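You operate a simulated robot arm through the tools that you are given. There is no shell and no other tool.

You run a simulated robot arm. Do the job below in one go: nothing can be reset, and whatever is moved stays where it is left.

Task
Stop the shaker, unclamp the stack and tip the pan into the cup.
Fine: lid and sieve go on the grey mat, the pan back on its seat.

Only the result counts: the job must be done as asked and must still hold three seconds after the hand-in. Knocking over, shifting, dropping, spilling or breaking anything else fails it. A push-on lid holds only when it is set on centred and level and pressed home; a screw cap is set on level and turned clockwise until tight.

Robot
A 7-joint arm with a fingered hand, fixed in place. Base frame: the origin is on the floor under the middle of its stand, x ahead of it, y to its left, z up. Units: m, degrees, N and s.
With the tool pointing down near the work surface it reaches from about 0.36 to 0.84 m from the base axis. Its first joint turns from -115.0 to 115.0 degrees. Payload 5 kg.
The tool frame sits at the grasp point between the pads (the TCP): z along the fingers, y along the line on which they close. The tips reach 0.032 m beyond it. The gripper opens to 0.16 m; its body begins 0.089 m behind the TCP. The gripper is a hand of 4 fingers: y runs from the thumb to the fingers, the wrist lies at [0, 0, -0.267] in the tool frame, and closing takes about 1.5 s.
Orientation is told as [roll, pitch, yaw] about the base's x, y, z axes, in that order, counted from this pose: with the fingers straight down and closing along the base's y, the tool's x points along the base's -x, its y along +y and its z along -z.

Tools
- The arm moves only by the tool nudge_tool. Its argument "targets" is one flat list of numbers, 6 for each row, row after row: the shift along the base's x, y, z in m, then the turn, a rotation vector about the base's x, y, z in degrees. In form: [x, y, z, wx, wy, wz, x, y, z, wx, wy, wz, ...]. A call has 1 to 20 rows; each row shifts and turns the commanded pose from where the row before left it. "gripper" is the finger opening in m, from 0 to 0.16, set as the call begins (left out, the last holds). A row lasts 0.2 s, in which the tool goes at most 0.05 m and 8.6 degrees; a call with a longer step from one row to the next is refused whole, and so is a gripper value outside its range. A pose out of reach is approached as far as the arm can. The call stops where the force on the tool passes 90 N (or 10 N more than at its start, if that is more) or the arm is blocked; 0.2 s more then pass. The fingers move at their own pace (about 0.108 m/s each) and stop on an object; they squeeze with about 29 N. The grip force told is the motor's: it shows also when the fingers shut on nothing. Time passes only in rows, and 0.2 s behind the last, so rows that do not move let the fingers close. It gives the time, the measured TCP pose, the force on the tool (base axes), the opening and the grip force at its end, in the units of the frame above (readings bear some noise), with the torque about the TCP (base axes, N m) and any sound that the robot's microphone picked up, and new pictures: "views" is both (left out), scene, wrist or none.
- Cameras (640 x 400 px; columns grow to the right, rows downward): "scene" is fixed at [0.0521, -0.6503, 1.6561]; the picture's right is [0.77, -0.64, 0.00], its down [-0.45, -0.54, -0.71] and it looks along [0.45, 0.55, -0.70] (base axes); focal length 318 px, centre (320, 200). "wrist" rides on the gripper at [0.08, -0.004, -0.114] in the tool frame; the picture's right is [0.05, 1.00, 0.00], its down [-0.82, 0.04, -0.58] and it looks along [-0.58, 0.03, 0.82] (tool axes); focal length 265 px, centre (320, 200). There is no depth. A picture from a camera that has moved, and an enlarged one, comes with that camera's place and axes in the base frame and with its lens.
- slide_trunk(by): slides the trunk up (or, below 0, down) by that many m; the arm rides with it, the base frame stays. It gives what a move gives, with no picture.
- hand_shape(shape): the hand has 4 fingers and takes this shape, open, in about a second: jaw (thumb against the fingers, like two jaws); tri (thumb and two fingers); tip (a fingertip pinch); poke (one finger out to press); point (the index stretched); flat (the hand flat); cup (the hand cupped); fist (a fist). The gripper value then closes the fingers along that shape, each until it touches; the sizes above hold for jaw. It gives what a move gives, with no picture.
- close_up(camera, box): a new picture of the part [left, top, right, bottom] of that camera's present view, enlarged. It takes no simulated time.
- finish_job(): hands the job in; it is judged then, once.

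Places have to be worked out from the pictures, the camera data and where the tool is seen. Open the gripper and draw the arm clear of the work before you hand the job in, unless the task says otherwise.

The tools are called after "Emit:" as a command line: name --argument value ..., lists and objects as JSON in quotes. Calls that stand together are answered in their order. nudge_tool: Moves the arm, as the interface text tells. Its arguments: {"type":"object","properties":{"targets":{"type":"array","items":{"type":"number"}},"gripper":{"type":"number"},"views":{"type":"string","enum":["both","scene","wrist","none"]}},"required":["targets"]} The other tools are called the same way: slide_trunk (by) moves the trunk up or down; hand_shape (shape) gives the hand a shape; close_up (camera, box) takes an enlarged picture of a part of a camera's view; finish_job () hands the job in.

At the start:

```text
time_s: 0.0
eef_pos: [0.3784, 0.3926, 1.2173]
ee_rot: [0.1, 0.0, 0.0]
contact_force: [0.1, -0.2, 0.8]
ft_torque: [0.01, 0.02, 0.03]
gripper_width: 0.1598
gripper_force: 0.1
shape: jaw
trunk travel left (down, up): [-0.875, 0.115]
```

scene: 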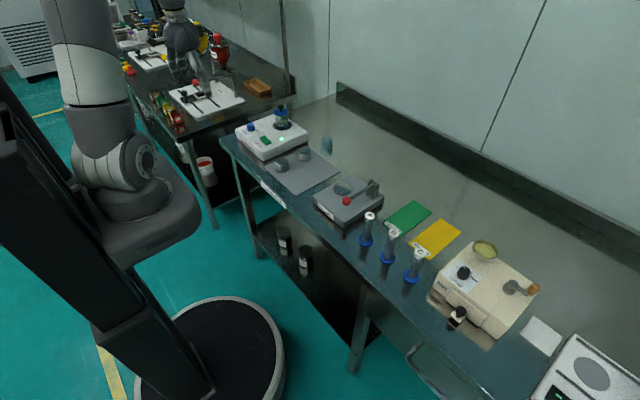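
wrist: 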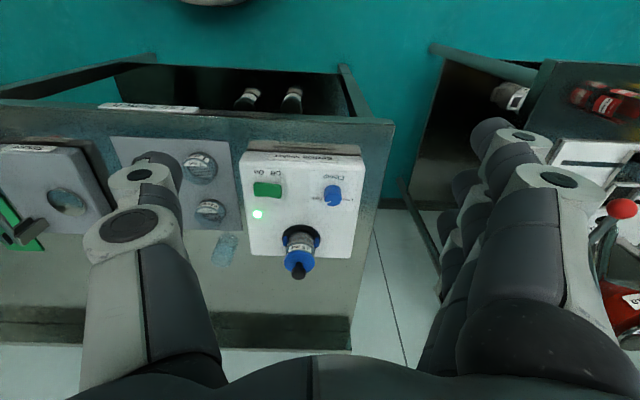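

I'll start by looking closer at the benches to identify the shaker, stack, pan, cup and mat.

Emit:
close_up --camera "scene" --box '[220, 90, 400, 220]'

Emit:
close_up --camera "wrist" --box '[100, 120, 400, 300]'

Emit:
close_up --camera "scene" --box '[400, 200, 640, 400]'

Emit:
close_up --camera "scene" --box '[100, 20, 300, 150]'

```text
3.08 times, centred on (310, 155) of scene
camera zoom: at [0.0521, -0.6503, 1.6561], right [0.77, -0.64, 0.0], down [-0.45, -0.54, -0.71], along [0.45, 0.55, -0.7], focal length 978 px, centre (351, 338)
```

zoom: 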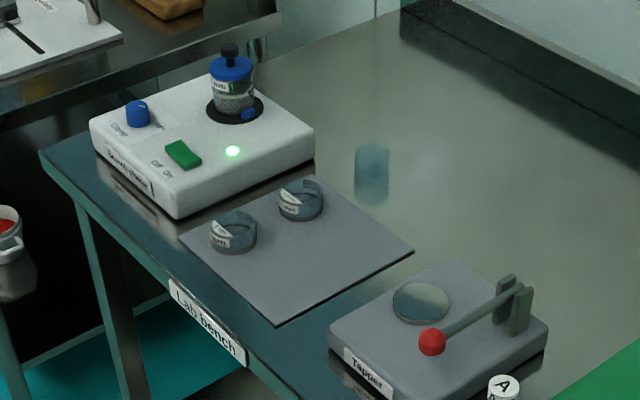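

```text
2.13 times, centred on (250, 210) of wrist
camera zoom: at [0.2977, 0.3891, 1.331], right [-0.05, 1.0, 0.0], down [0.82, 0.04, 0.58], along [0.58, 0.03, -0.82], focal length 566 px, centre (469, 179)
```

zoom: 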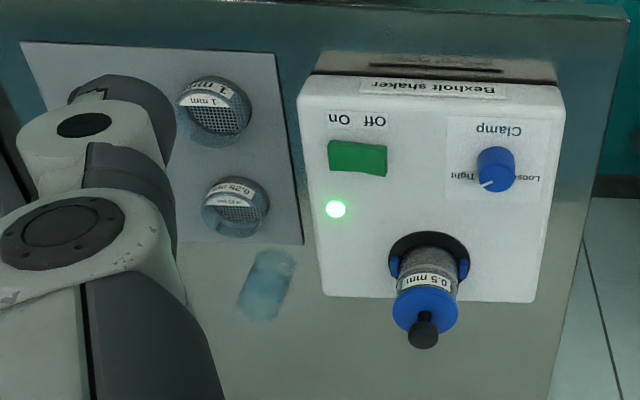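

```text
2.00 times, centred on (520, 300) of scene
camera zoom: at [0.0521, -0.6503, 1.6561], right [0.77, -0.64, 0.0], down [-0.45, -0.54, -0.71], along [0.45, 0.55, -0.7], focal length 636 px, centre (-80, 0)
```

zoom: 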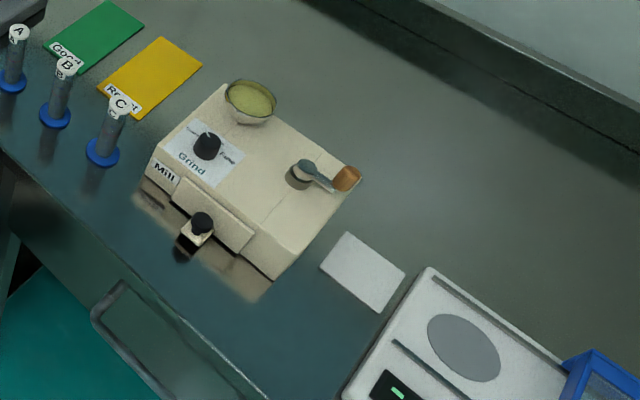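

```text
3.08 times, centred on (200, 85) of scene
camera zoom: at [0.0521, -0.6503, 1.6561], right [0.77, -0.64, 0.0], down [-0.45, -0.54, -0.71], along [0.45, 0.55, -0.7], focal length 978 px, centre (689, 554)
```

zoom: 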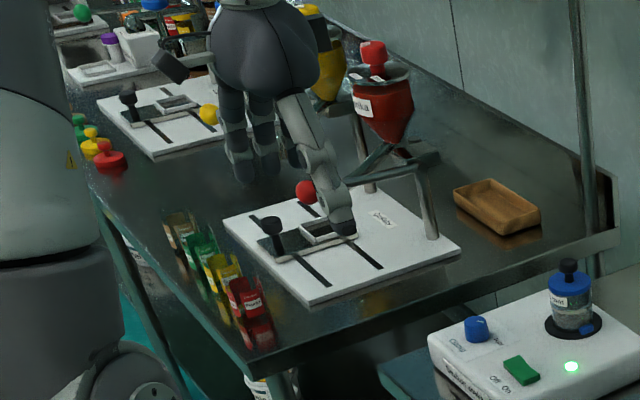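

The shaker (running, green LED) sits near (0.6, 0.37), with the sieves on the grey mat and a small clear cup beyond. I'll zoom in on the shaker from both cameras for details.

Emit:
close_up --camera "scene" --box '[230, 95, 330, 160]'

Emit:
close_up --camera "wrist" --box '[220, 145, 380, 290]'

Emit:
close_up --camera "scene" --box '[300, 120, 360, 170]'

```text
6.15 times, centred on (280, 128) of scene
camera zoom: at [0.0521, -0.6503, 1.6561], right [0.77, -0.64, 0.0], down [-0.45, -0.54, -0.71], along [0.45, 0.55, -0.7], focal length 1956 px, centre (566, 646)
```

zoom: 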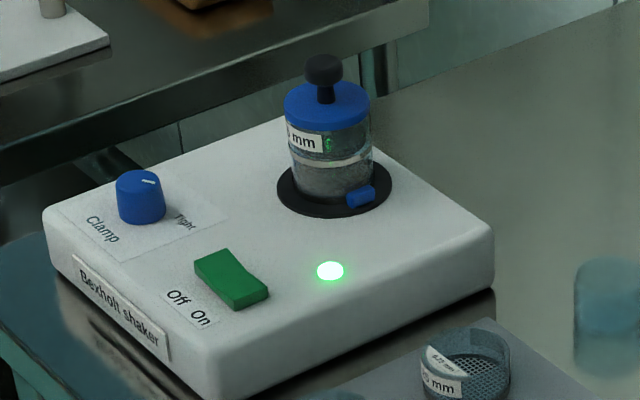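

```text
2.76 times, centred on (300, 218) of wrist
camera zoom: at [0.2977, 0.3891, 1.331], right [-0.05, 1.0, 0.0], down [0.82, 0.04, 0.58], along [0.58, 0.03, -0.82], focal length 732 px, centre (375, 152)
```

zoom: 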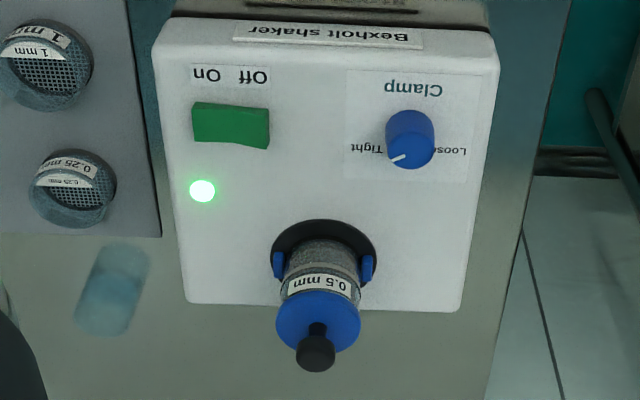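

```text
8.00 times, centred on (330, 145) of scene
camera zoom: at [0.0521, -0.6503, 1.6561], right [0.77, -0.64, 0.0], down [-0.45, -0.54, -0.71], along [0.45, 0.55, -0.7], focal length 2544 px, centre (240, 640)
```

zoom: 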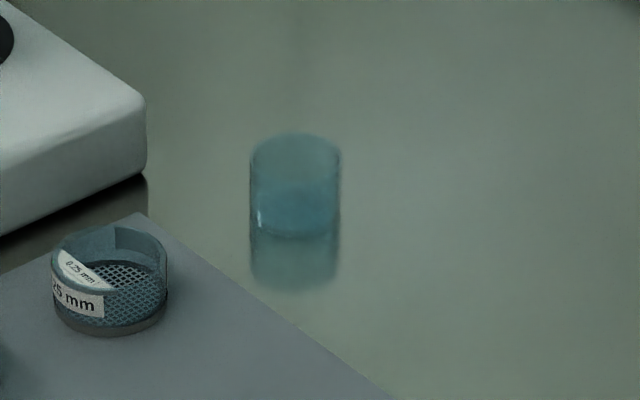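

The rocker is at about (0.56, 0.31, 0.94) with the Off side toward +y; the clamp knob is near (0.56, 0.425) pointing to Tight. I'll take the poke shape to press the rocker and check where the fingertip is.

Emit:
hand_shape --shape "poke"

Emit:
nudge_tool --targets '[0.03, -0.01, 0.0, 0, 0, 0, 0.03, -0.01, 0.0, 0, 0, 0, 0.03, -0.01, -0.01, 0, 0, 0]' --views "both"

```text
time_s: 0.9
eef_pos: [0.377, 0.3928, 1.2172]
ee_rot: [0.0, 0.0, 0.0]
contact_force: [-0.3, 0.2, 0.0]
ft_torque: [-0.02, -0.01, 0.03]
gripper_width: 0.0
gripper_force: 0.1
shape: poke
trunk travel left (down, up): [-0.875, 0.115]
```

```text
time_s: 1.7
eef_pos: [0.4706, 0.3631, 1.2068]
ee_rot: [0.0, 0.2, 0.0]
contact_force: [-0.1, 0.8, 0.1]
ft_torque: [0.0, 0.04, 0.05]
gripper_width: 0.0
gripper_force: 0.0
shape: poke
trunk travel left (down, up): [-0.875, 0.115]
camera wrist: at [0.3907, 0.3583, 1.3214], right [-0.05, 1.0, 0.0], down [0.82, 0.04, 0.58], along [0.58, 0.03, -0.82], focal length 265 px, centre (320, 200)
```

scene: 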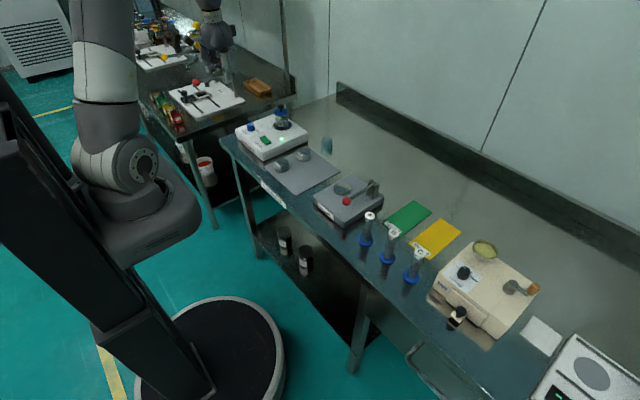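
wrist: 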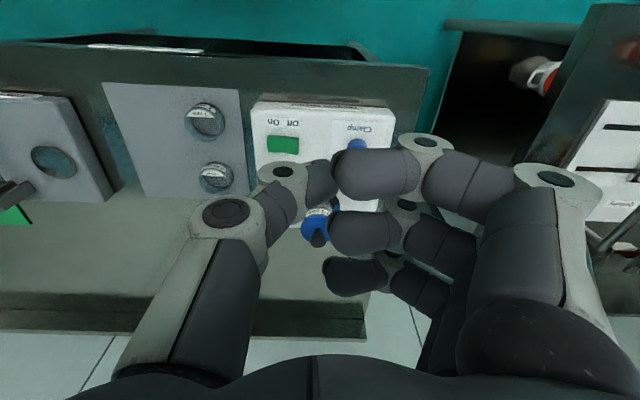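

The poke shape folds the fingers; I'll zoom to see which fingertip points out.

Emit:
close_up --camera "wrist" --box '[180, 90, 460, 310]'

Emit:
close_up --camera "scene" --box '[60, 0, 260, 120]'

```text
1.82 times, centred on (320, 200) of wrist
camera zoom: at [0.3907, 0.3583, 1.3214], right [-0.05, 1.0, 0.0], down [0.82, 0.04, 0.58], along [0.58, 0.03, -0.82], focal length 483 px, centre (320, 200)
```

zoom: 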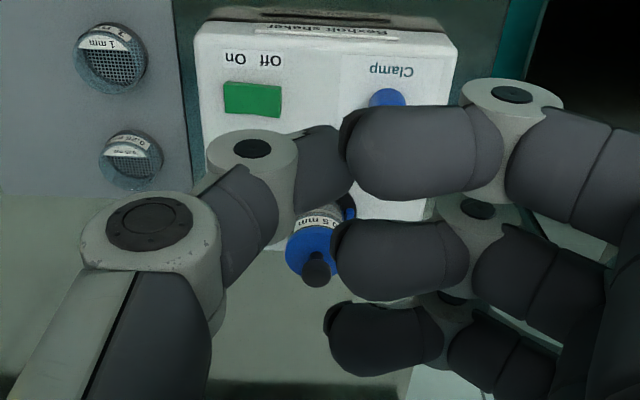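

```text
3.20 times, centred on (160, 60) of scene
camera zoom: at [0.0521, -0.6503, 1.6561], right [0.77, -0.64, 0.0], down [-0.45, -0.54, -0.71], along [0.45, 0.55, -0.7], focal length 1017 px, centre (832, 648)
```

zoom: 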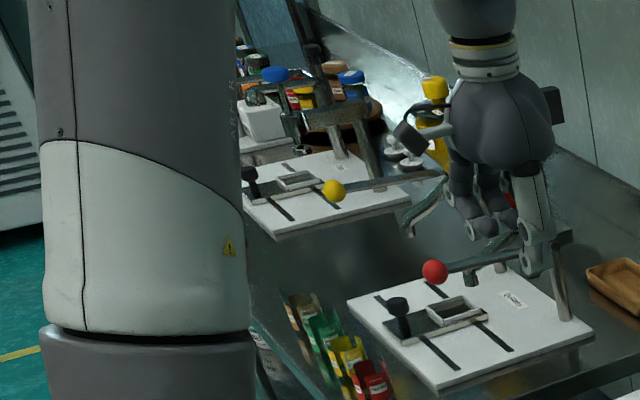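

The hand is visible in the scene view; I'll zoom in tightly on it to understand the poke geometry.

Emit:
close_up --camera "scene" --box '[180, 0, 260, 100]'

Emit:
hand_shape --shape "point"

Emit:
nudge_tool --targets '[0.0, 0.0, 0.0, 0, 0, 0, 0.0, 0.0, 0.0, 0, 0, 0]' --views "wrist"

Emit:
close_up --camera "scene" --box '[180, 0, 260, 100]'

```text
4.00 times, centred on (220, 50) of scene
camera zoom: at [0.0521, -0.6503, 1.6561], right [0.77, -0.64, 0.0], down [-0.45, -0.54, -0.71], along [0.45, 0.55, -0.7], focal length 1272 px, centre (720, 800)
```

zoom: 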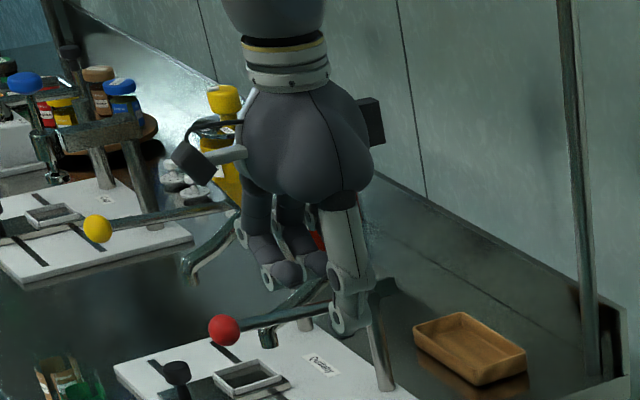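

```text
time_s: 2.6
eef_pos: [0.4681, 0.3634, 1.2103]
ee_rot: [0.1, 0.0, 0.0]
contact_force: [0.4, -0.6, -0.3]
ft_torque: [-0.01, 0.01, 0.02]
gripper_width: 0.1521
gripper_force: 0.0
shape: point
trunk travel left (down, up): [-0.875, 0.115]
```

```text
time_s: 3.2
eef_pos: [0.47, 0.3629, 1.2091]
ee_rot: [0.0, 0.0, 0.0]
contact_force: [0.5, 0.2, 0.2]
ft_torque: [-0.07, 0.01, 0.02]
gripper_width: 0.1522
gripper_force: 0.1
shape: point
trunk travel left (down, up): [-0.875, 0.115]
camera wrist: at [0.3889, 0.3587, 1.3221], right [-0.05, 1.0, 0.0], down [0.82, 0.04, 0.58], along [0.58, 0.03, -0.82], focal length 265 px, centre (320, 200)
```

wrist: 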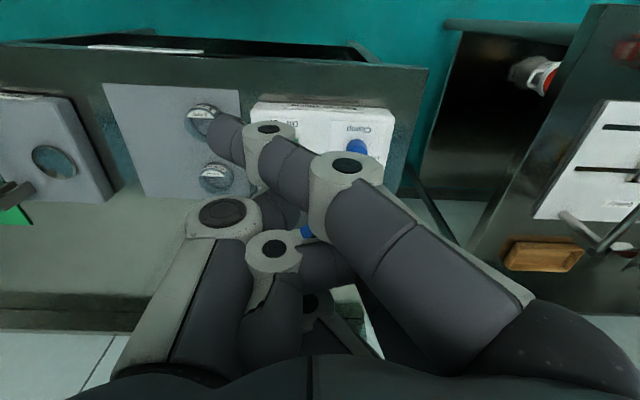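

```text
4.00 times, centred on (220, 50) of scene
camera zoom: at [0.0521, -0.6503, 1.6561], right [0.77, -0.64, 0.0], down [-0.45, -0.54, -0.71], along [0.45, 0.55, -0.7], focal length 1272 px, centre (720, 800)
```

zoom: 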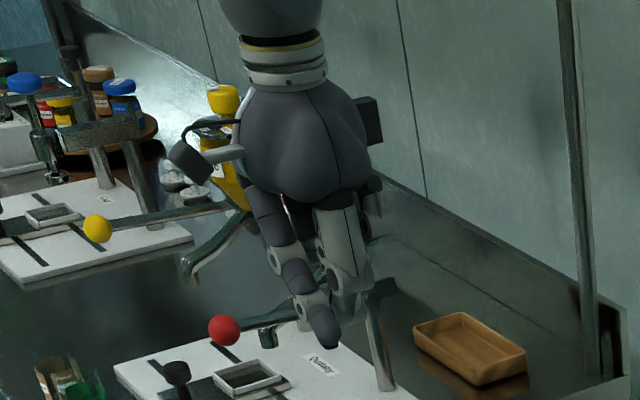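

Point stretches the index diagonally. I'll look at the "tip" shape too, since a closed fingertip pinch could be the neatest presser and knob-turner.

Emit:
hand_shape --shape "tip"

Emit:
nudge_tool --targets '[0.0, 0.0, 0.0, 0, 0, 0, 0.0, 0.0, 0.0, 0, 0, 0]' --views "wrist"

Emit:
close_up --camera "scene" --box '[180, 0, 260, 100]'

Emit:
nudge_tool --targets '[0.0, 0.0, 0.0, 0, 0, 0, 0.0, 0.0, 0.0, 0, 0, 0, 0.0, 0.0, 0.0, 0, 0, 0, 0.0, 0.0, 0.0, 0, 0, 0, 0.0, 0.0, 0.0, 0, 0, 0, 0.0, 0.0, 0.0, 0, 0, 0, 0.0, 0.0, 0.0, 0, 0, 0]' --gripper 0.0 --views "wrist"

Emit:
close_up --camera "scene" --box '[180, 0, 260, 100]'

```text
time_s: 4.1
eef_pos: [0.4691, 0.3625, 1.2087]
ee_rot: [0.0, 0.0, 0.0]
contact_force: [-0.1, -1.1, -0.4]
ft_torque: [-0.01, 0.02, -0.01]
gripper_width: 0.1599
gripper_force: 0.0
shape: tip
trunk travel left (down, up): [-0.875, 0.115]
```

```text
time_s: 4.7
eef_pos: [0.4687, 0.3621, 1.2085]
ee_rot: [-0.1, 0.0, 0.0]
contact_force: [-0.1, -0.4, 0.3]
ft_torque: [-0.01, 0.0, 0.0]
gripper_width: 0.16
gripper_force: 0.0
shape: tip
trunk travel left (down, up): [-0.875, 0.115]
camera wrist: at [0.3888, 0.3587, 1.3221], right [-0.05, 1.0, 0.0], down [0.82, 0.04, 0.58], along [0.58, 0.03, -0.82], focal length 265 px, centre (320, 200)
```

wrist: 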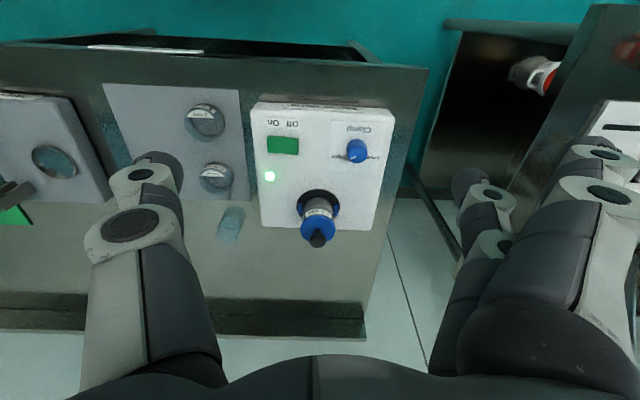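

```text
4.00 times, centred on (220, 50) of scene
camera zoom: at [0.0521, -0.6503, 1.6561], right [0.77, -0.64, 0.0], down [-0.45, -0.54, -0.71], along [0.45, 0.55, -0.7], focal length 1272 px, centre (720, 800)
```

zoom: 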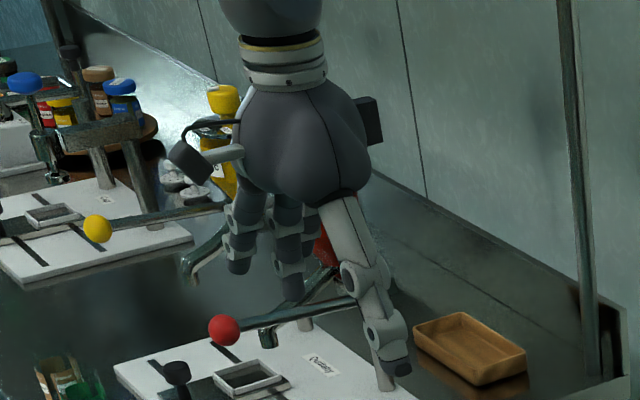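

```text
time_s: 6.3
eef_pos: [0.4701, 0.3631, 1.2082]
ee_rot: [0.0, 0.0, 0.0]
contact_force: [0.0, 0.7, 0.3]
ft_torque: [0.04, 0.0, -0.04]
gripper_width: 0.0
gripper_force: 29.0
shape: tip
trunk travel left (down, up): [-0.875, 0.115]
camera wrist: at [0.3889, 0.3587, 1.3221], right [-0.05, 1.0, 0.0], down [0.82, 0.04, 0.58], along [0.58, 0.03, -0.82], focal length 265 px, centre (320, 200)
```

wrist: 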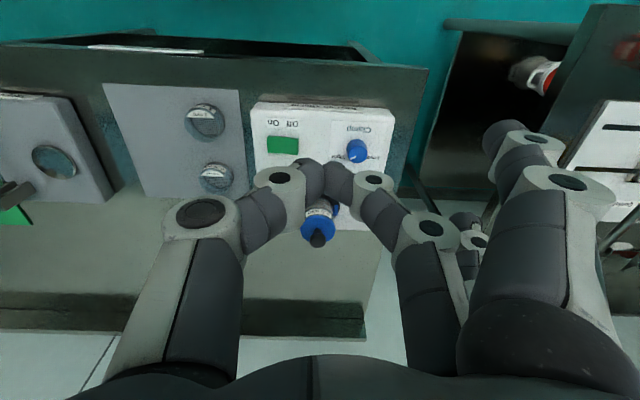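

```text
4.00 times, centred on (220, 50) of scene
camera zoom: at [0.0521, -0.6503, 1.6561], right [0.77, -0.64, 0.0], down [-0.45, -0.54, -0.71], along [0.45, 0.55, -0.7], focal length 1272 px, centre (720, 800)
```

zoom: 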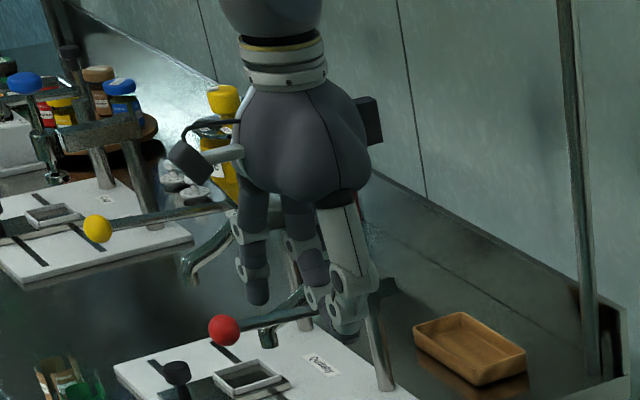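

Tip pinches thumb and middle finger with the other two held aside. I'll return to jaw (open) and hover above the shaker for a closer look and more accurate positions.

Emit:
hand_shape --shape "jaw"

Emit:
nudge_tool --targets '[0.03, 0.0, -0.02, 0, 0, 0, 0.03, 0.0, -0.02, 0, 0, 0, 0.03, 0.0, -0.02, 0, 0, 0, 0.0, 0.0, -0.02, 0, 0, 0, 0.0, 0.0, 0.0, 0, 0, 0]' --gripper 0.16 --views "both"

Emit:
close_up --camera "wrist" --box '[180, 60, 500, 260]'

```text
time_s: 7.2
eef_pos: [0.4685, 0.363, 1.2088]
ee_rot: [0.1, 0.0, 0.0]
contact_force: [-1.6, 0.4, 0.4]
ft_torque: [0.0, -0.01, 0.0]
gripper_width: 0.1602
gripper_force: 0.2
shape: jaw
trunk travel left (down, up): [-0.875, 0.115]
```

```text
time_s: 8.4
eef_pos: [0.5595, 0.3625, 1.1287]
ee_rot: [0.0, 0.0, 0.0]
contact_force: [-0.4, 0.1, -1.0]
ft_torque: [0.02, 0.03, 0.02]
gripper_width: 0.1601
gripper_force: 0.2
shape: jaw
trunk travel left (down, up): [-0.875, 0.115]
camera wrist: at [0.4794, 0.3588, 1.2418], right [-0.05, 1.0, 0.0], down [0.82, 0.04, 0.58], along [0.58, 0.03, -0.82], focal length 265 px, centre (320, 200)
```

scene: 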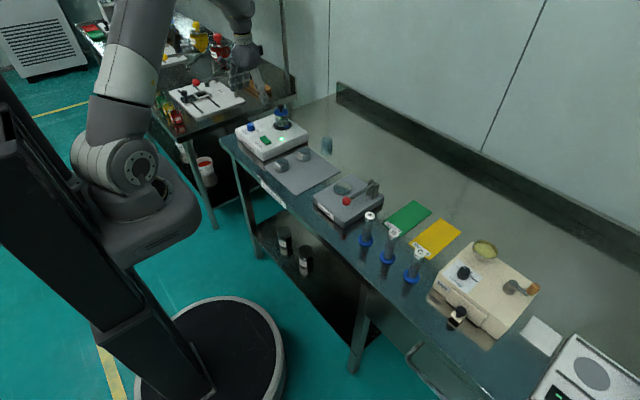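
wrist: 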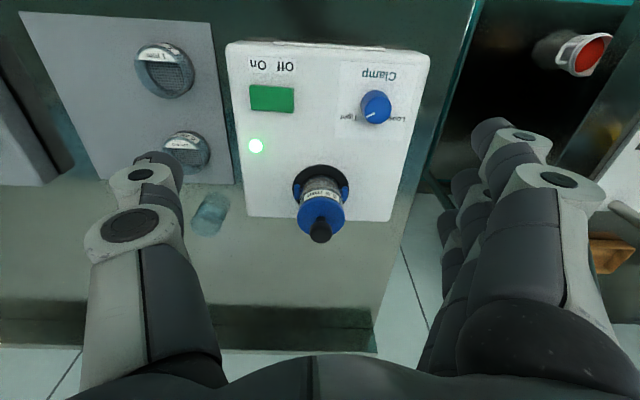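

```text
2.00 times, centred on (340, 160) of wrist
camera zoom: at [0.4794, 0.3588, 1.2418], right [-0.05, 1.0, 0.0], down [0.82, 0.04, 0.58], along [0.58, 0.03, -0.82], focal length 531 px, centre (280, 280)
```

zoom: 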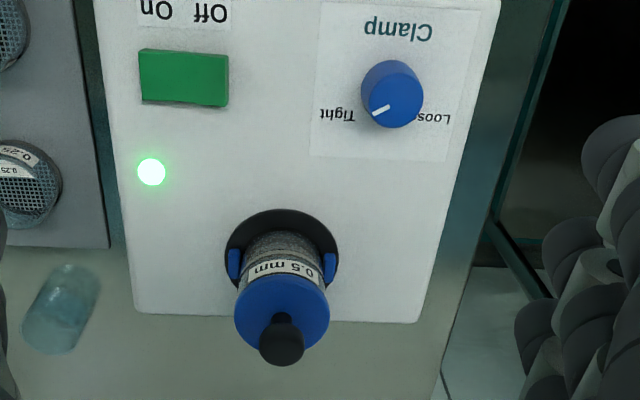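

The LED is on, the rocker Off half is about (0.560, 0.326), knob pointer is at Tight and needs ~120° counterclockwise. I'll close the jaw and hover above the Off half of the rocker.

Emit:
nudge_tool --targets '[0.0, -0.018, -0.02, 0, 0, 0, 0.0, -0.018, -0.02, 0, 0, 0, 0.0, 0.0, -0.03, 0, 0, 0, 0.0, 0.0, -0.03, 0, 0, 0, 0.0, 0.0, 0.0, 0, 0, 0, 0.0, 0.0, 0.0, 0, 0, 0, 0.0, 0.0, 0.0, 0, 0, 0, 0.0, 0.0, 0.0, 0, 0, 0]' --gripper 0.0 --views "both"

Emit:
close_up --camera "scene" --box '[220, 60, 340, 160]'

```text
time_s: 10.2
eef_pos: [0.5585, 0.3261, 1.0281]
ee_rot: [-0.1, 0.1, 0.0]
contact_force: [-0.6, 0.6, 0.3]
ft_torque: [0.02, 0.01, -0.01]
gripper_width: 0.0
gripper_force: 28.9
shape: jaw
trunk travel left (down, up): [-0.875, 0.115]
camera wrist: at [0.4796, 0.3222, 1.1409], right [-0.05, 1.0, 0.0], down [0.82, 0.04, 0.58], along [0.58, 0.03, -0.82], focal length 265 px, centre (320, 200)
```

scene: 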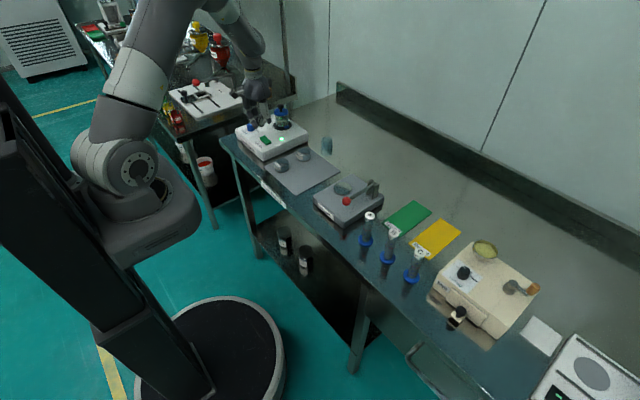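
wrist: 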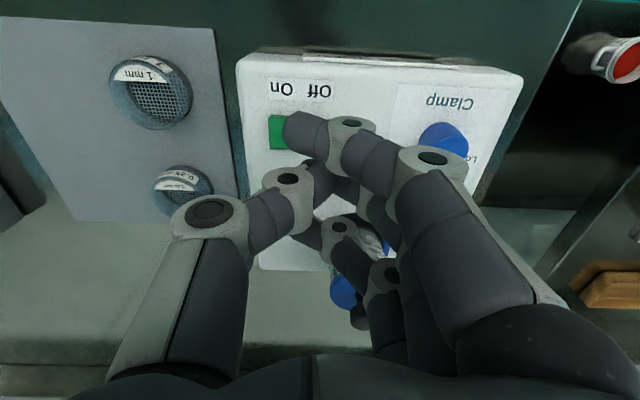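

```text
4.00 times, centred on (280, 110) of scene
camera zoom: at [0.0521, -0.6503, 1.6561], right [0.77, -0.64, 0.0], down [-0.45, -0.54, -0.71], along [0.45, 0.55, -0.7], focal length 1272 px, centre (480, 560)
```

zoom: 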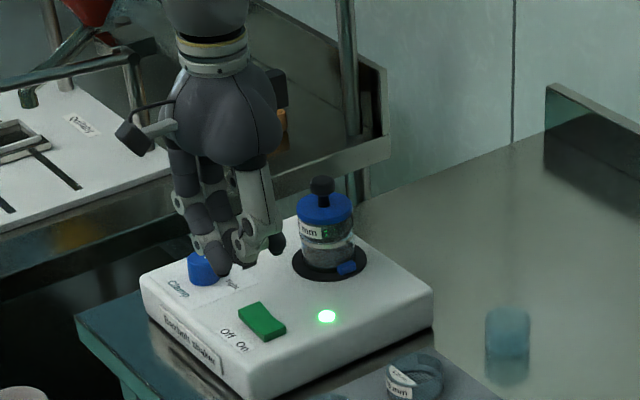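

The closed jaw lets the side fingers overshoot, so it's not tidy for pressing. In poke the thumb tip is the lowest one near the TCP axis, so I'll switch to poke here and check from both views.

Emit:
hand_shape --shape "poke"

Emit:
nudge_tool --targets '[0.001, 0.0, 0.0, 0, 0, 0, 0.0, 0.0, 0.0, 0, 0, 0]' --views "both"

Emit:
close_up --camera "scene" --box '[235, 85, 315, 145]'

Emit:
close_up --camera "wrist" --box '[240, 80, 400, 240]'

```text
time_s: 11.1
eef_pos: [0.5609, 0.3276, 1.0273]
ee_rot: [0.1, 0.0, -0.1]
contact_force: [-0.3, -0.1, -0.4]
ft_torque: [-0.02, 0.0, 0.0]
gripper_width: 0.0
gripper_force: 0.0
shape: poke
trunk travel left (down, up): [-0.875, 0.115]
```

```text
time_s: 11.7
eef_pos: [0.5595, 0.3258, 1.027]
ee_rot: [0.0, 0.0, 0.0]
contact_force: [0.3, -0.8, -0.2]
ft_torque: [0.01, -0.02, 0.0]
gripper_width: 0.0
gripper_force: 0.1
shape: poke
trunk travel left (down, up): [-0.875, 0.115]
camera wrist: at [0.4799, 0.3221, 1.1408], right [-0.05, 1.0, 0.0], down [0.82, 0.04, 0.58], along [0.58, 0.03, -0.82], focal length 265 px, centre (320, 200)
```

scene: 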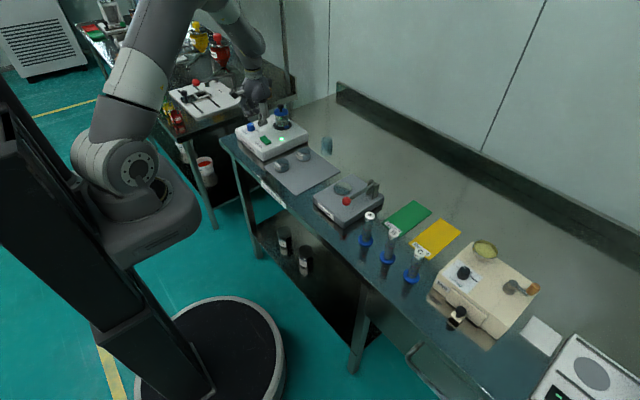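
wrist: 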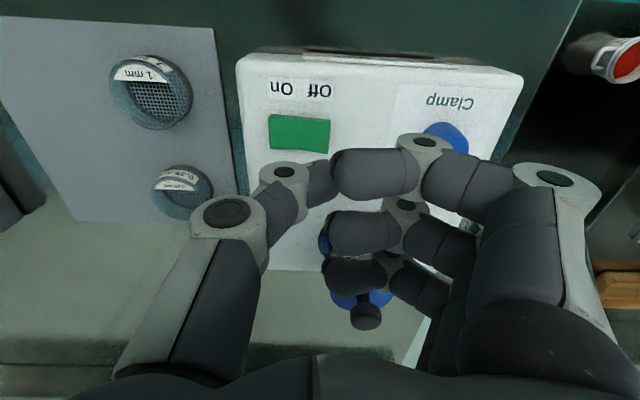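

```text
6.67 times, centred on (275, 115) of scene
camera zoom: at [0.0521, -0.6503, 1.6561], right [0.77, -0.64, 0.0], down [-0.45, -0.54, -0.71], along [0.45, 0.55, -0.7], focal length 2120 px, centre (620, 767)
```

zoom: 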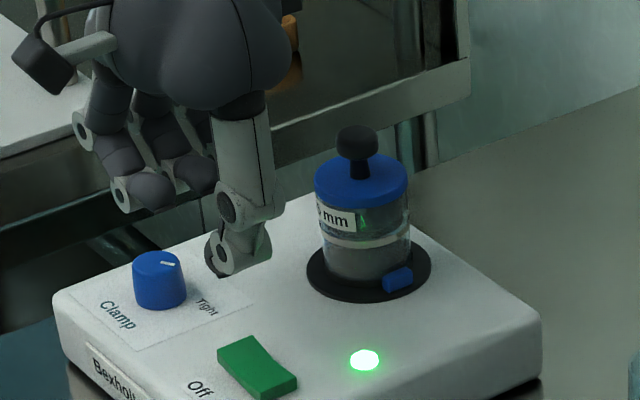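

```text
2.50 times, centred on (320, 160) of wrist
camera zoom: at [0.4799, 0.3221, 1.1408], right [-0.05, 1.0, 0.0], down [0.82, 0.04, 0.58], along [0.58, 0.03, -0.82], focal length 664 px, centre (320, 300)
```

zoom: 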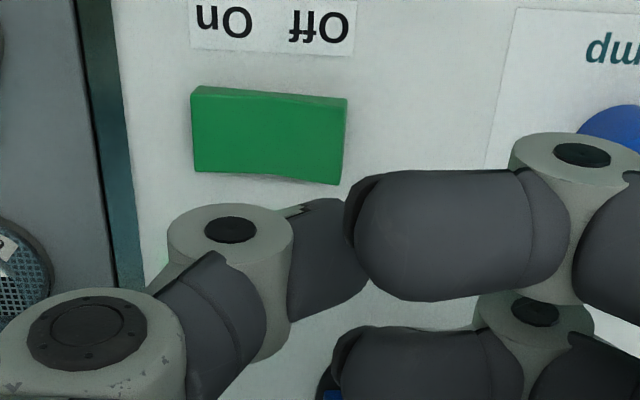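

Now it's clear: the thumb tip is the poker, roughly under the TCP. I'll lower 3 cm and check alignment over the Off half.

Emit:
nudge_tool --targets '[0.0, 0.0, -0.015, 0, 0, 0, 0.0, 0.0, -0.015, 0, 0, 0, 0, 0, 0, 0, 0, 0]' --views "none"

Emit:
close_up --camera "scene" --box '[235, 95, 315, 155]'

Emit:
close_up --camera "wrist" --box '[240, 60, 400, 220]'

```text
time_s: 12.5
eef_pos: [0.5605, 0.3289, 0.9979]
ee_rot: [0.1, 0.0, 0.0]
contact_force: [-0.3, 0.7, -0.5]
ft_torque: [0.0, -0.01, -0.03]
gripper_width: 0.0001
gripper_force: 0.1
shape: poke
trunk travel left (down, up): [-0.875, 0.115]
```

```text
6.67 times, centred on (275, 125) of scene
camera zoom: at [0.0521, -0.6503, 1.6561], right [0.77, -0.64, 0.0], down [-0.45, -0.54, -0.71], along [0.45, 0.55, -0.7], focal length 2120 px, centre (620, 700)
```

zoom: 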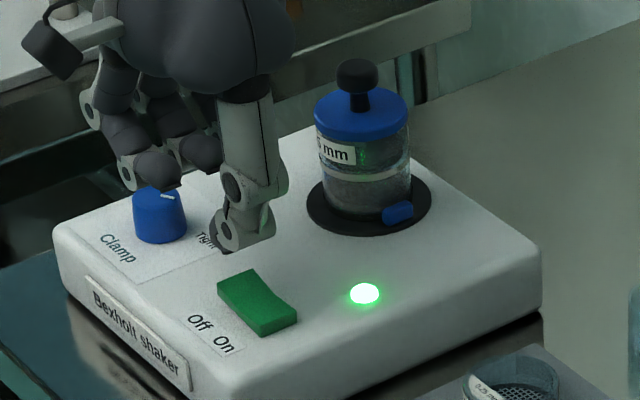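

```text
2.50 times, centred on (320, 140) of wrist
camera zoom: at [0.4794, 0.3234, 1.1115], right [-0.05, 1.0, 0.0], down [0.81, 0.04, 0.58], along [0.58, 0.03, -0.82], focal length 664 px, centre (320, 350)
```

zoom: 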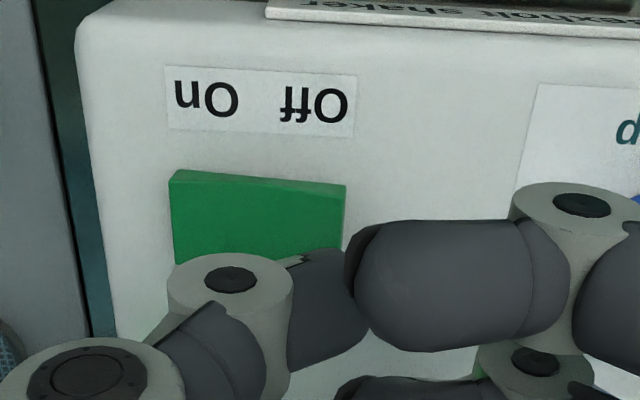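

The thumb tip is over the Off half, slightly toward its outer edge; I'll shift 5 mm toward -y and descend gently, watching the force.

Emit:
nudge_tool --targets '[0.0, -0.006, -0.005, 0, 0, 0, 0.0, 0.0, -0.006, 0, 0, 0, 0, 0, -0.005, 0, 0, 0, 0, 0, 0, 0, 0, 0]' --views "none"

Emit:
close_up --camera "scene" --box '[235, 95, 315, 155]'

```text
time_s: 13.5
eef_pos: [0.558, 0.322, 0.982]
ee_rot: [0.0, 0.1, 0.0]
contact_force: [0.7, -0.3, 0.5]
ft_torque: [0.01, -0.04, -0.01]
gripper_width: 0.0002
gripper_force: 0.0
shape: poke
trunk travel left (down, up): [-0.875, 0.115]
```

```text
6.67 times, centred on (275, 125) of scene
camera zoom: at [0.0521, -0.6503, 1.6561], right [0.77, -0.64, 0.0], down [-0.45, -0.54, -0.71], along [0.45, 0.55, -0.7], focal length 2120 px, centre (620, 700)
```

zoom: 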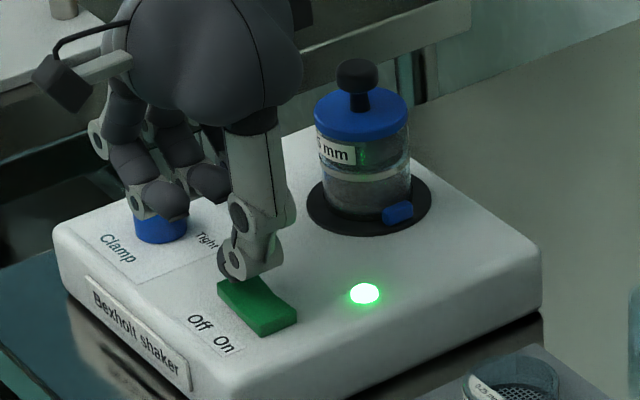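

The thumb is right over the Off half. I'll continue down in small steps and read the force.

Emit:
nudge_tool --targets '[0.0, 0.0, -0.003, 0, 0, 0, 0.0, 0.0, -0.003, 0, 0, 0, 0, 0, -0.002, 0, 0, 0, 0, 0, 0, 0, 0, 0]' --views "none"

Emit:
close_up --camera "scene" --box '[235, 95, 315, 155]'

```text
time_s: 14.5
eef_pos: [0.5577, 0.3211, 0.9736]
ee_rot: [0.0, -0.1, 0.0]
contact_force: [-0.3, -0.3, 4.2]
ft_torque: [-0.03, -0.01, 0.0]
gripper_width: 0.0001
gripper_force: 0.0
shape: poke
trunk travel left (down, up): [-0.875, 0.115]
```

```text
6.67 times, centred on (275, 125) of scene
camera zoom: at [0.0521, -0.6503, 1.6561], right [0.77, -0.64, 0.0], down [-0.45, -0.54, -0.71], along [0.45, 0.55, -0.7], focal length 2120 px, centre (620, 700)
```

zoom: 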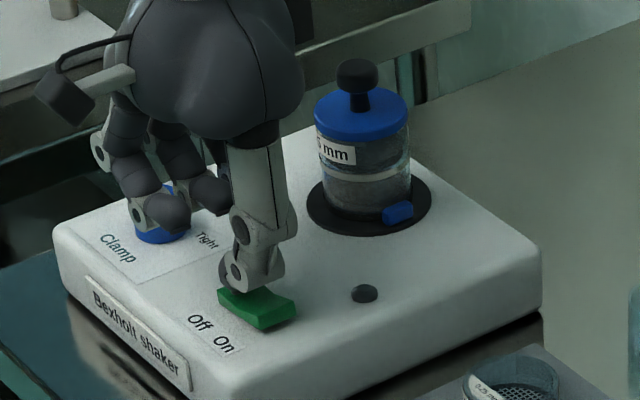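

The LED went out with ~4 N of contact, so the shaker is off. I'll lift straight up and confirm it stays off.

Emit:
nudge_tool --targets '[0.0, 0.0, 0.02, 0, 0, 0, 0.0, 0.0, 0.04, 0, 0, 0, 0, 0, 0.04, 0, 0, 0, 0, 0, 0, 0, 0, 0]' --views "both"

Emit:
close_up --camera "scene" --box '[235, 95, 315, 155]'

```text
time_s: 15.5
eef_pos: [0.5599, 0.3213, 1.0732]
ee_rot: [0.1, -0.1, 0.0]
contact_force: [0.7, -0.3, 0.1]
ft_torque: [-0.03, 0.0, -0.04]
gripper_width: 0.0
gripper_force: 0.1
shape: poke
trunk travel left (down, up): [-0.875, 0.115]
camera wrist: at [0.4795, 0.3173, 1.187], right [-0.05, 1.0, 0.0], down [0.82, 0.04, 0.58], along [0.58, 0.03, -0.82], focal length 265 px, centre (320, 200)
```

scene: 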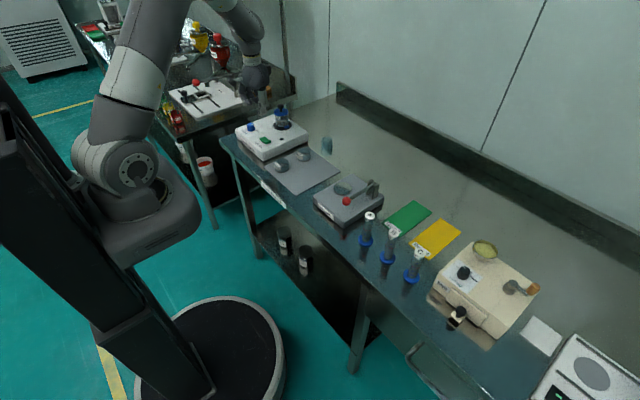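
wrist: 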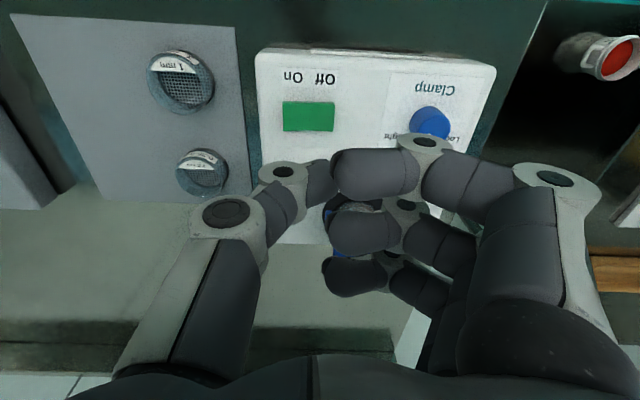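

```text
6.67 times, centred on (275, 125) of scene
camera zoom: at [0.0521, -0.6503, 1.6561], right [0.77, -0.64, 0.0], down [-0.45, -0.54, -0.71], along [0.45, 0.55, -0.7], focal length 2120 px, centre (620, 700)
```

zoom: 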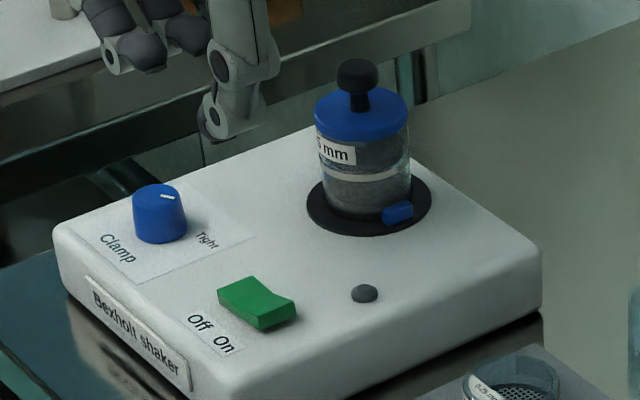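

Shaker is off (rocker flipped, LED dark). Next I'll take the tip pinch, move over the clamp knob and pre-rotate the hand to -60° yaw so I can turn the knob ~120° counterclockwise.

Emit:
hand_shape --shape "tip"

Emit:
nudge_tool --targets '[0, 0.0147, 0.003, 0, 0, -8.5, 0, 0.0147, 0.003, 0, 0, -8.5, 0, 0.0147, 0.003, 0, 0, -8.5, 0, 0.0147, 0.003, 0, 0, -8.5, 0.0, 0.0147, 0.003, 0, 0, -8.5, 0.0, 0.0147, 0.003, 0, 0, -8.5, 0.0, 0.0147, 0.003, 0, 0, -8.5, 0, 0, 0, 0, 0, 0, 0, 0, 0, 0, 0, 0]' --gripper 0.07 --views "both"

Emit:
close_up --camera "wrist" --box '[200, 80, 440, 240]'

Emit:
close_up --camera "scene" --box '[225, 75, 325, 150]'

```text
time_s: 16.4
eef_pos: [0.5586, 0.3213, 1.073]
ee_rot: [-0.1, 0.1, 0.0]
contact_force: [-0.8, 0.3, -0.1]
ft_torque: [0.0, -0.01, 0.01]
gripper_width: 0.1599
gripper_force: 0.0
shape: tip
trunk travel left (down, up): [-0.875, 0.115]
```

```text
time_s: 18.4
eef_pos: [0.5572, 0.4237, 1.0951]
ee_rot: [0.0, 0.0, -59.5]
contact_force: [0.3, -0.5, 0.0]
ft_torque: [0.01, 0.01, -0.02]
gripper_width: 0.0709
gripper_force: 0.2
shape: tip
trunk travel left (down, up): [-0.875, 0.115]
camera wrist: at [0.5139, 0.4913, 1.2086], right [0.83, 0.55, 0.0], down [0.45, -0.68, 0.58], along [0.32, -0.48, -0.82], focal length 265 px, centre (320, 200)
```

scene: 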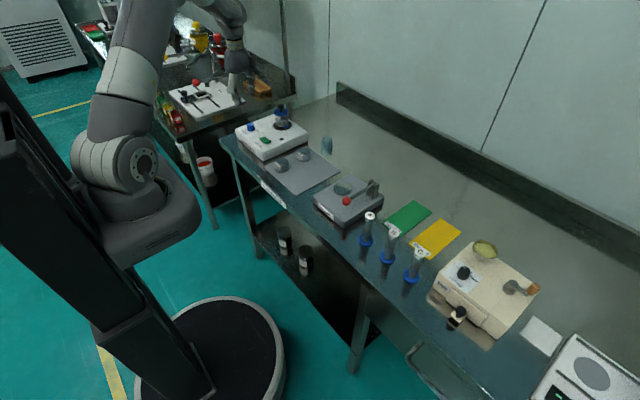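
wrist: 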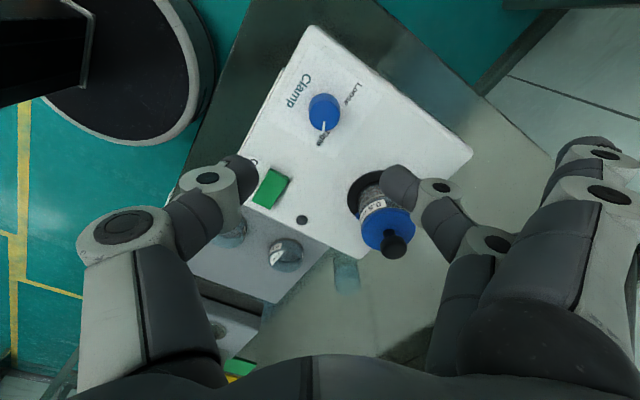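

```text
2.50 times, centred on (320, 160) of wrist
camera zoom: at [0.5139, 0.4913, 1.2086], right [0.83, 0.55, 0.0], down [0.45, -0.68, 0.58], along [0.32, -0.48, -0.82], focal length 664 px, centre (320, 300)
```

zoom: 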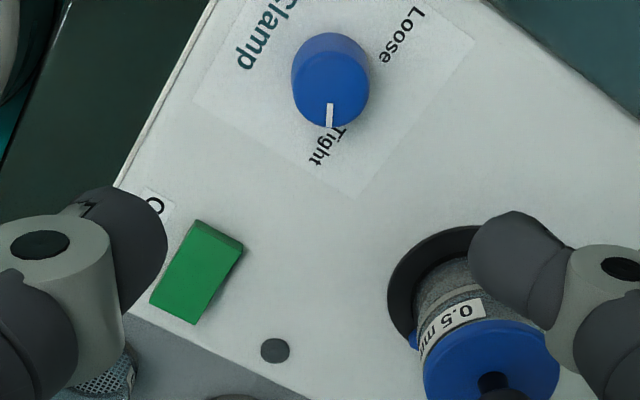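

```text
5.33 times, centred on (275, 112) of scene
camera zoom: at [0.0521, -0.6503, 1.6561], right [0.77, -0.64, 0.0], down [-0.45, -0.54, -0.71], along [0.45, 0.55, -0.7], focal length 1696 px, centre (560, 667)
```

zoom: 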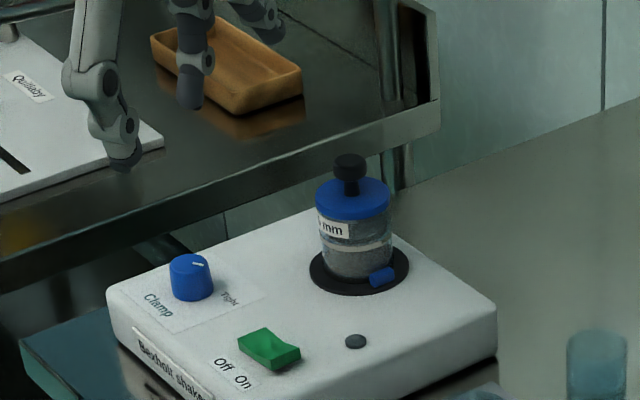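

Pointer is at about azimuth -58° (Tight), aligned with the hand. The knob axis is near (0.562, 0.425); I'll correct and descend to just above it, then look.

Emit:
nudge_tool --targets '[0.003, 0.0015, -0.03, 0, 0, 0, 0, 0, -0.03, 0, 0, 0, 0, 0, -0.034, 0, 0, 0, 0, 0, 0, 0, 0, 0]' --gripper 0.06 --views "wrist"

Emit:
close_up --camera "scene" --box '[225, 75, 325, 150]'

Emit:
close_up --camera "wrist" --box '[200, 60, 440, 220]'

```text
time_s: 19.4
eef_pos: [0.5608, 0.4269, 1.0022]
ee_rot: [0.0, 0.1, -59.5]
contact_force: [0.1, 0.2, 0.5]
ft_torque: [-0.01, 0.0, -0.01]
gripper_width: 0.0608
gripper_force: 0.1
shape: tip
trunk travel left (down, up): [-0.875, 0.115]
camera wrist: at [0.5168, 0.4934, 1.1156], right [0.83, 0.55, 0.0], down [0.45, -0.68, 0.58], along [0.32, -0.48, -0.82], focal length 265 px, centre (320, 200)
```

wrist: 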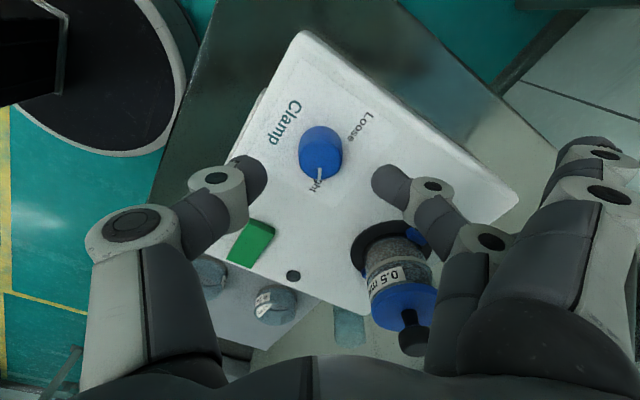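

```text
5.33 times, centred on (275, 112) of scene
camera zoom: at [0.0521, -0.6503, 1.6561], right [0.77, -0.64, 0.0], down [-0.45, -0.54, -0.71], along [0.45, 0.55, -0.7], focal length 1696 px, centre (560, 667)
```

zoom: 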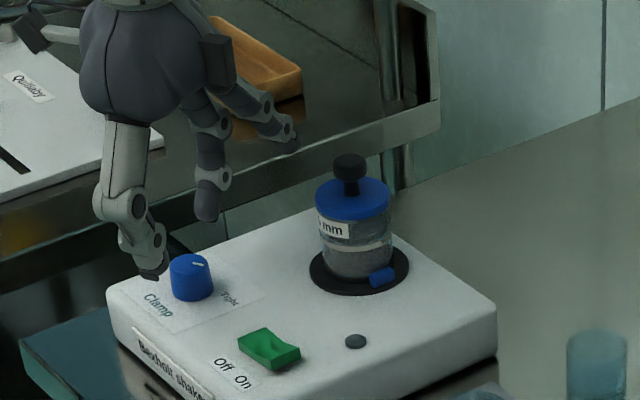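

```text
2.50 times, centred on (320, 140) of wrist
camera zoom: at [0.5168, 0.4934, 1.1156], right [0.83, 0.55, 0.0], down [0.45, -0.68, 0.58], along [0.32, -0.48, -0.82], focal length 664 px, centre (320, 350)
```

zoom: 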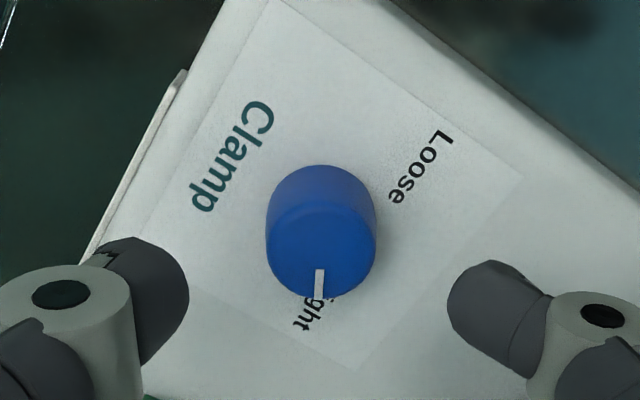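

The knob is precisely centred between thumb and middle finger. I'll descend 31 mm (tips ~0.937, panel ~0.93) and close on it.

Emit:
nudge_tool --targets '[0, 0, -0.015, 0, 0, 0, 0, 0, -0.01, 0, 0, 0, 0, 0, -0.006, 0, 0, 0, 0, 0, 0, 0, 0, 0]' --gripper 0.06 --views "wrist"

Emit:
close_up --camera "scene" --box '[225, 85, 325, 160]'

```text
time_s: 20.4
eef_pos: [0.562, 0.4255, 0.9695]
ee_rot: [0.0, 0.1, -59.5]
contact_force: [-0.5, 0.3, -0.6]
ft_torque: [0.02, 0.04, -0.01]
gripper_width: 0.0604
gripper_force: 0.1
shape: tip
trunk travel left (down, up): [-0.875, 0.115]
camera wrist: at [0.5174, 0.4932, 1.0833], right [0.83, 0.55, 0.0], down [0.45, -0.68, 0.58], along [0.32, -0.48, -0.82], focal length 265 px, centre (320, 200)
```

wrist: 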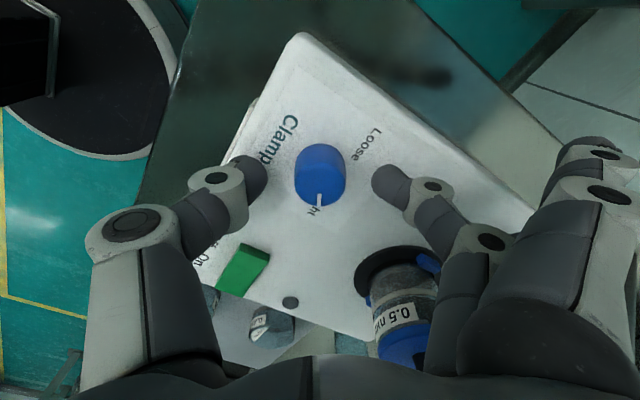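

```text
5.33 times, centred on (275, 122) of scene
camera zoom: at [0.0521, -0.6503, 1.6561], right [0.77, -0.64, 0.0], down [-0.45, -0.54, -0.71], along [0.45, 0.55, -0.7], focal length 1696 px, centre (560, 613)
```

zoom: 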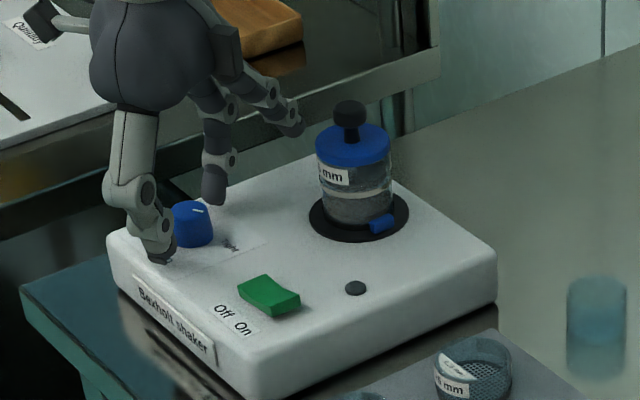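

Fingers straddle the knob with no contact. Closing now.

Emit:
nudge_tool --targets '[0, 0, 0, 0, 0, 0, 0, 0, 0, 0, 0, 0, 0, 0, 0, 0, 0, 0, 0, 0, 0, 0, 0, 0]' --gripper 0.0 --views "wrist"

Emit:
close_up --camera "wrist" --box '[200, 80, 440, 240]'

```text
time_s: 21.4
eef_pos: [0.5607, 0.4258, 0.9697]
ee_rot: [-0.1, -0.2, -59.5]
contact_force: [0.1, 0.1, -2.5]
ft_torque: [0.03, -0.01, 0.04]
gripper_width: 0.0231
gripper_force: 29.1
shape: tip
trunk travel left (down, up): [-0.875, 0.115]
camera wrist: at [0.5175, 0.4932, 1.0831], right [0.83, 0.55, 0.0], down [0.45, -0.68, 0.58], along [0.32, -0.48, -0.82], focal length 265 px, centre (320, 200)
```

wrist: 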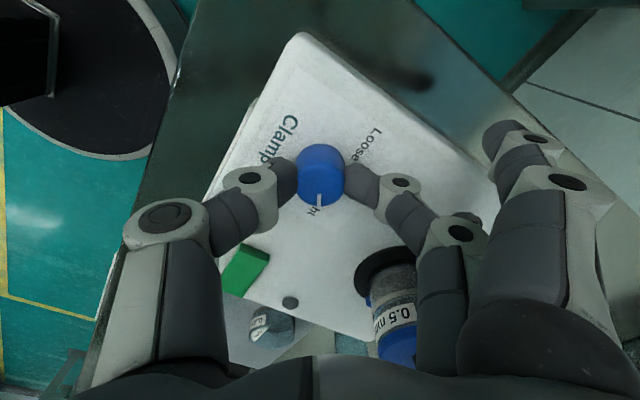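

```text
2.50 times, centred on (320, 160) of wrist
camera zoom: at [0.5175, 0.4932, 1.0831], right [0.83, 0.55, 0.0], down [0.45, -0.68, 0.58], along [0.32, -0.48, -0.82], focal length 664 px, centre (320, 300)
```

zoom: 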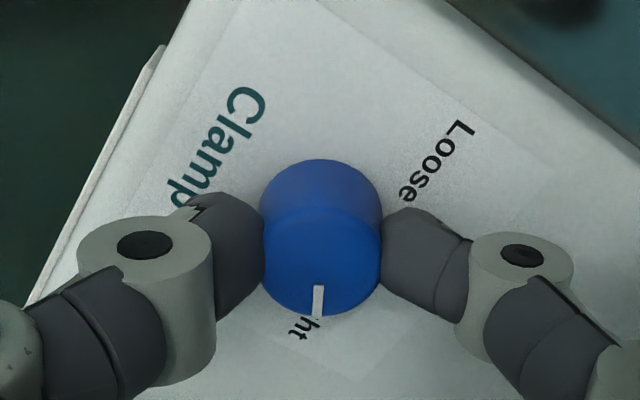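

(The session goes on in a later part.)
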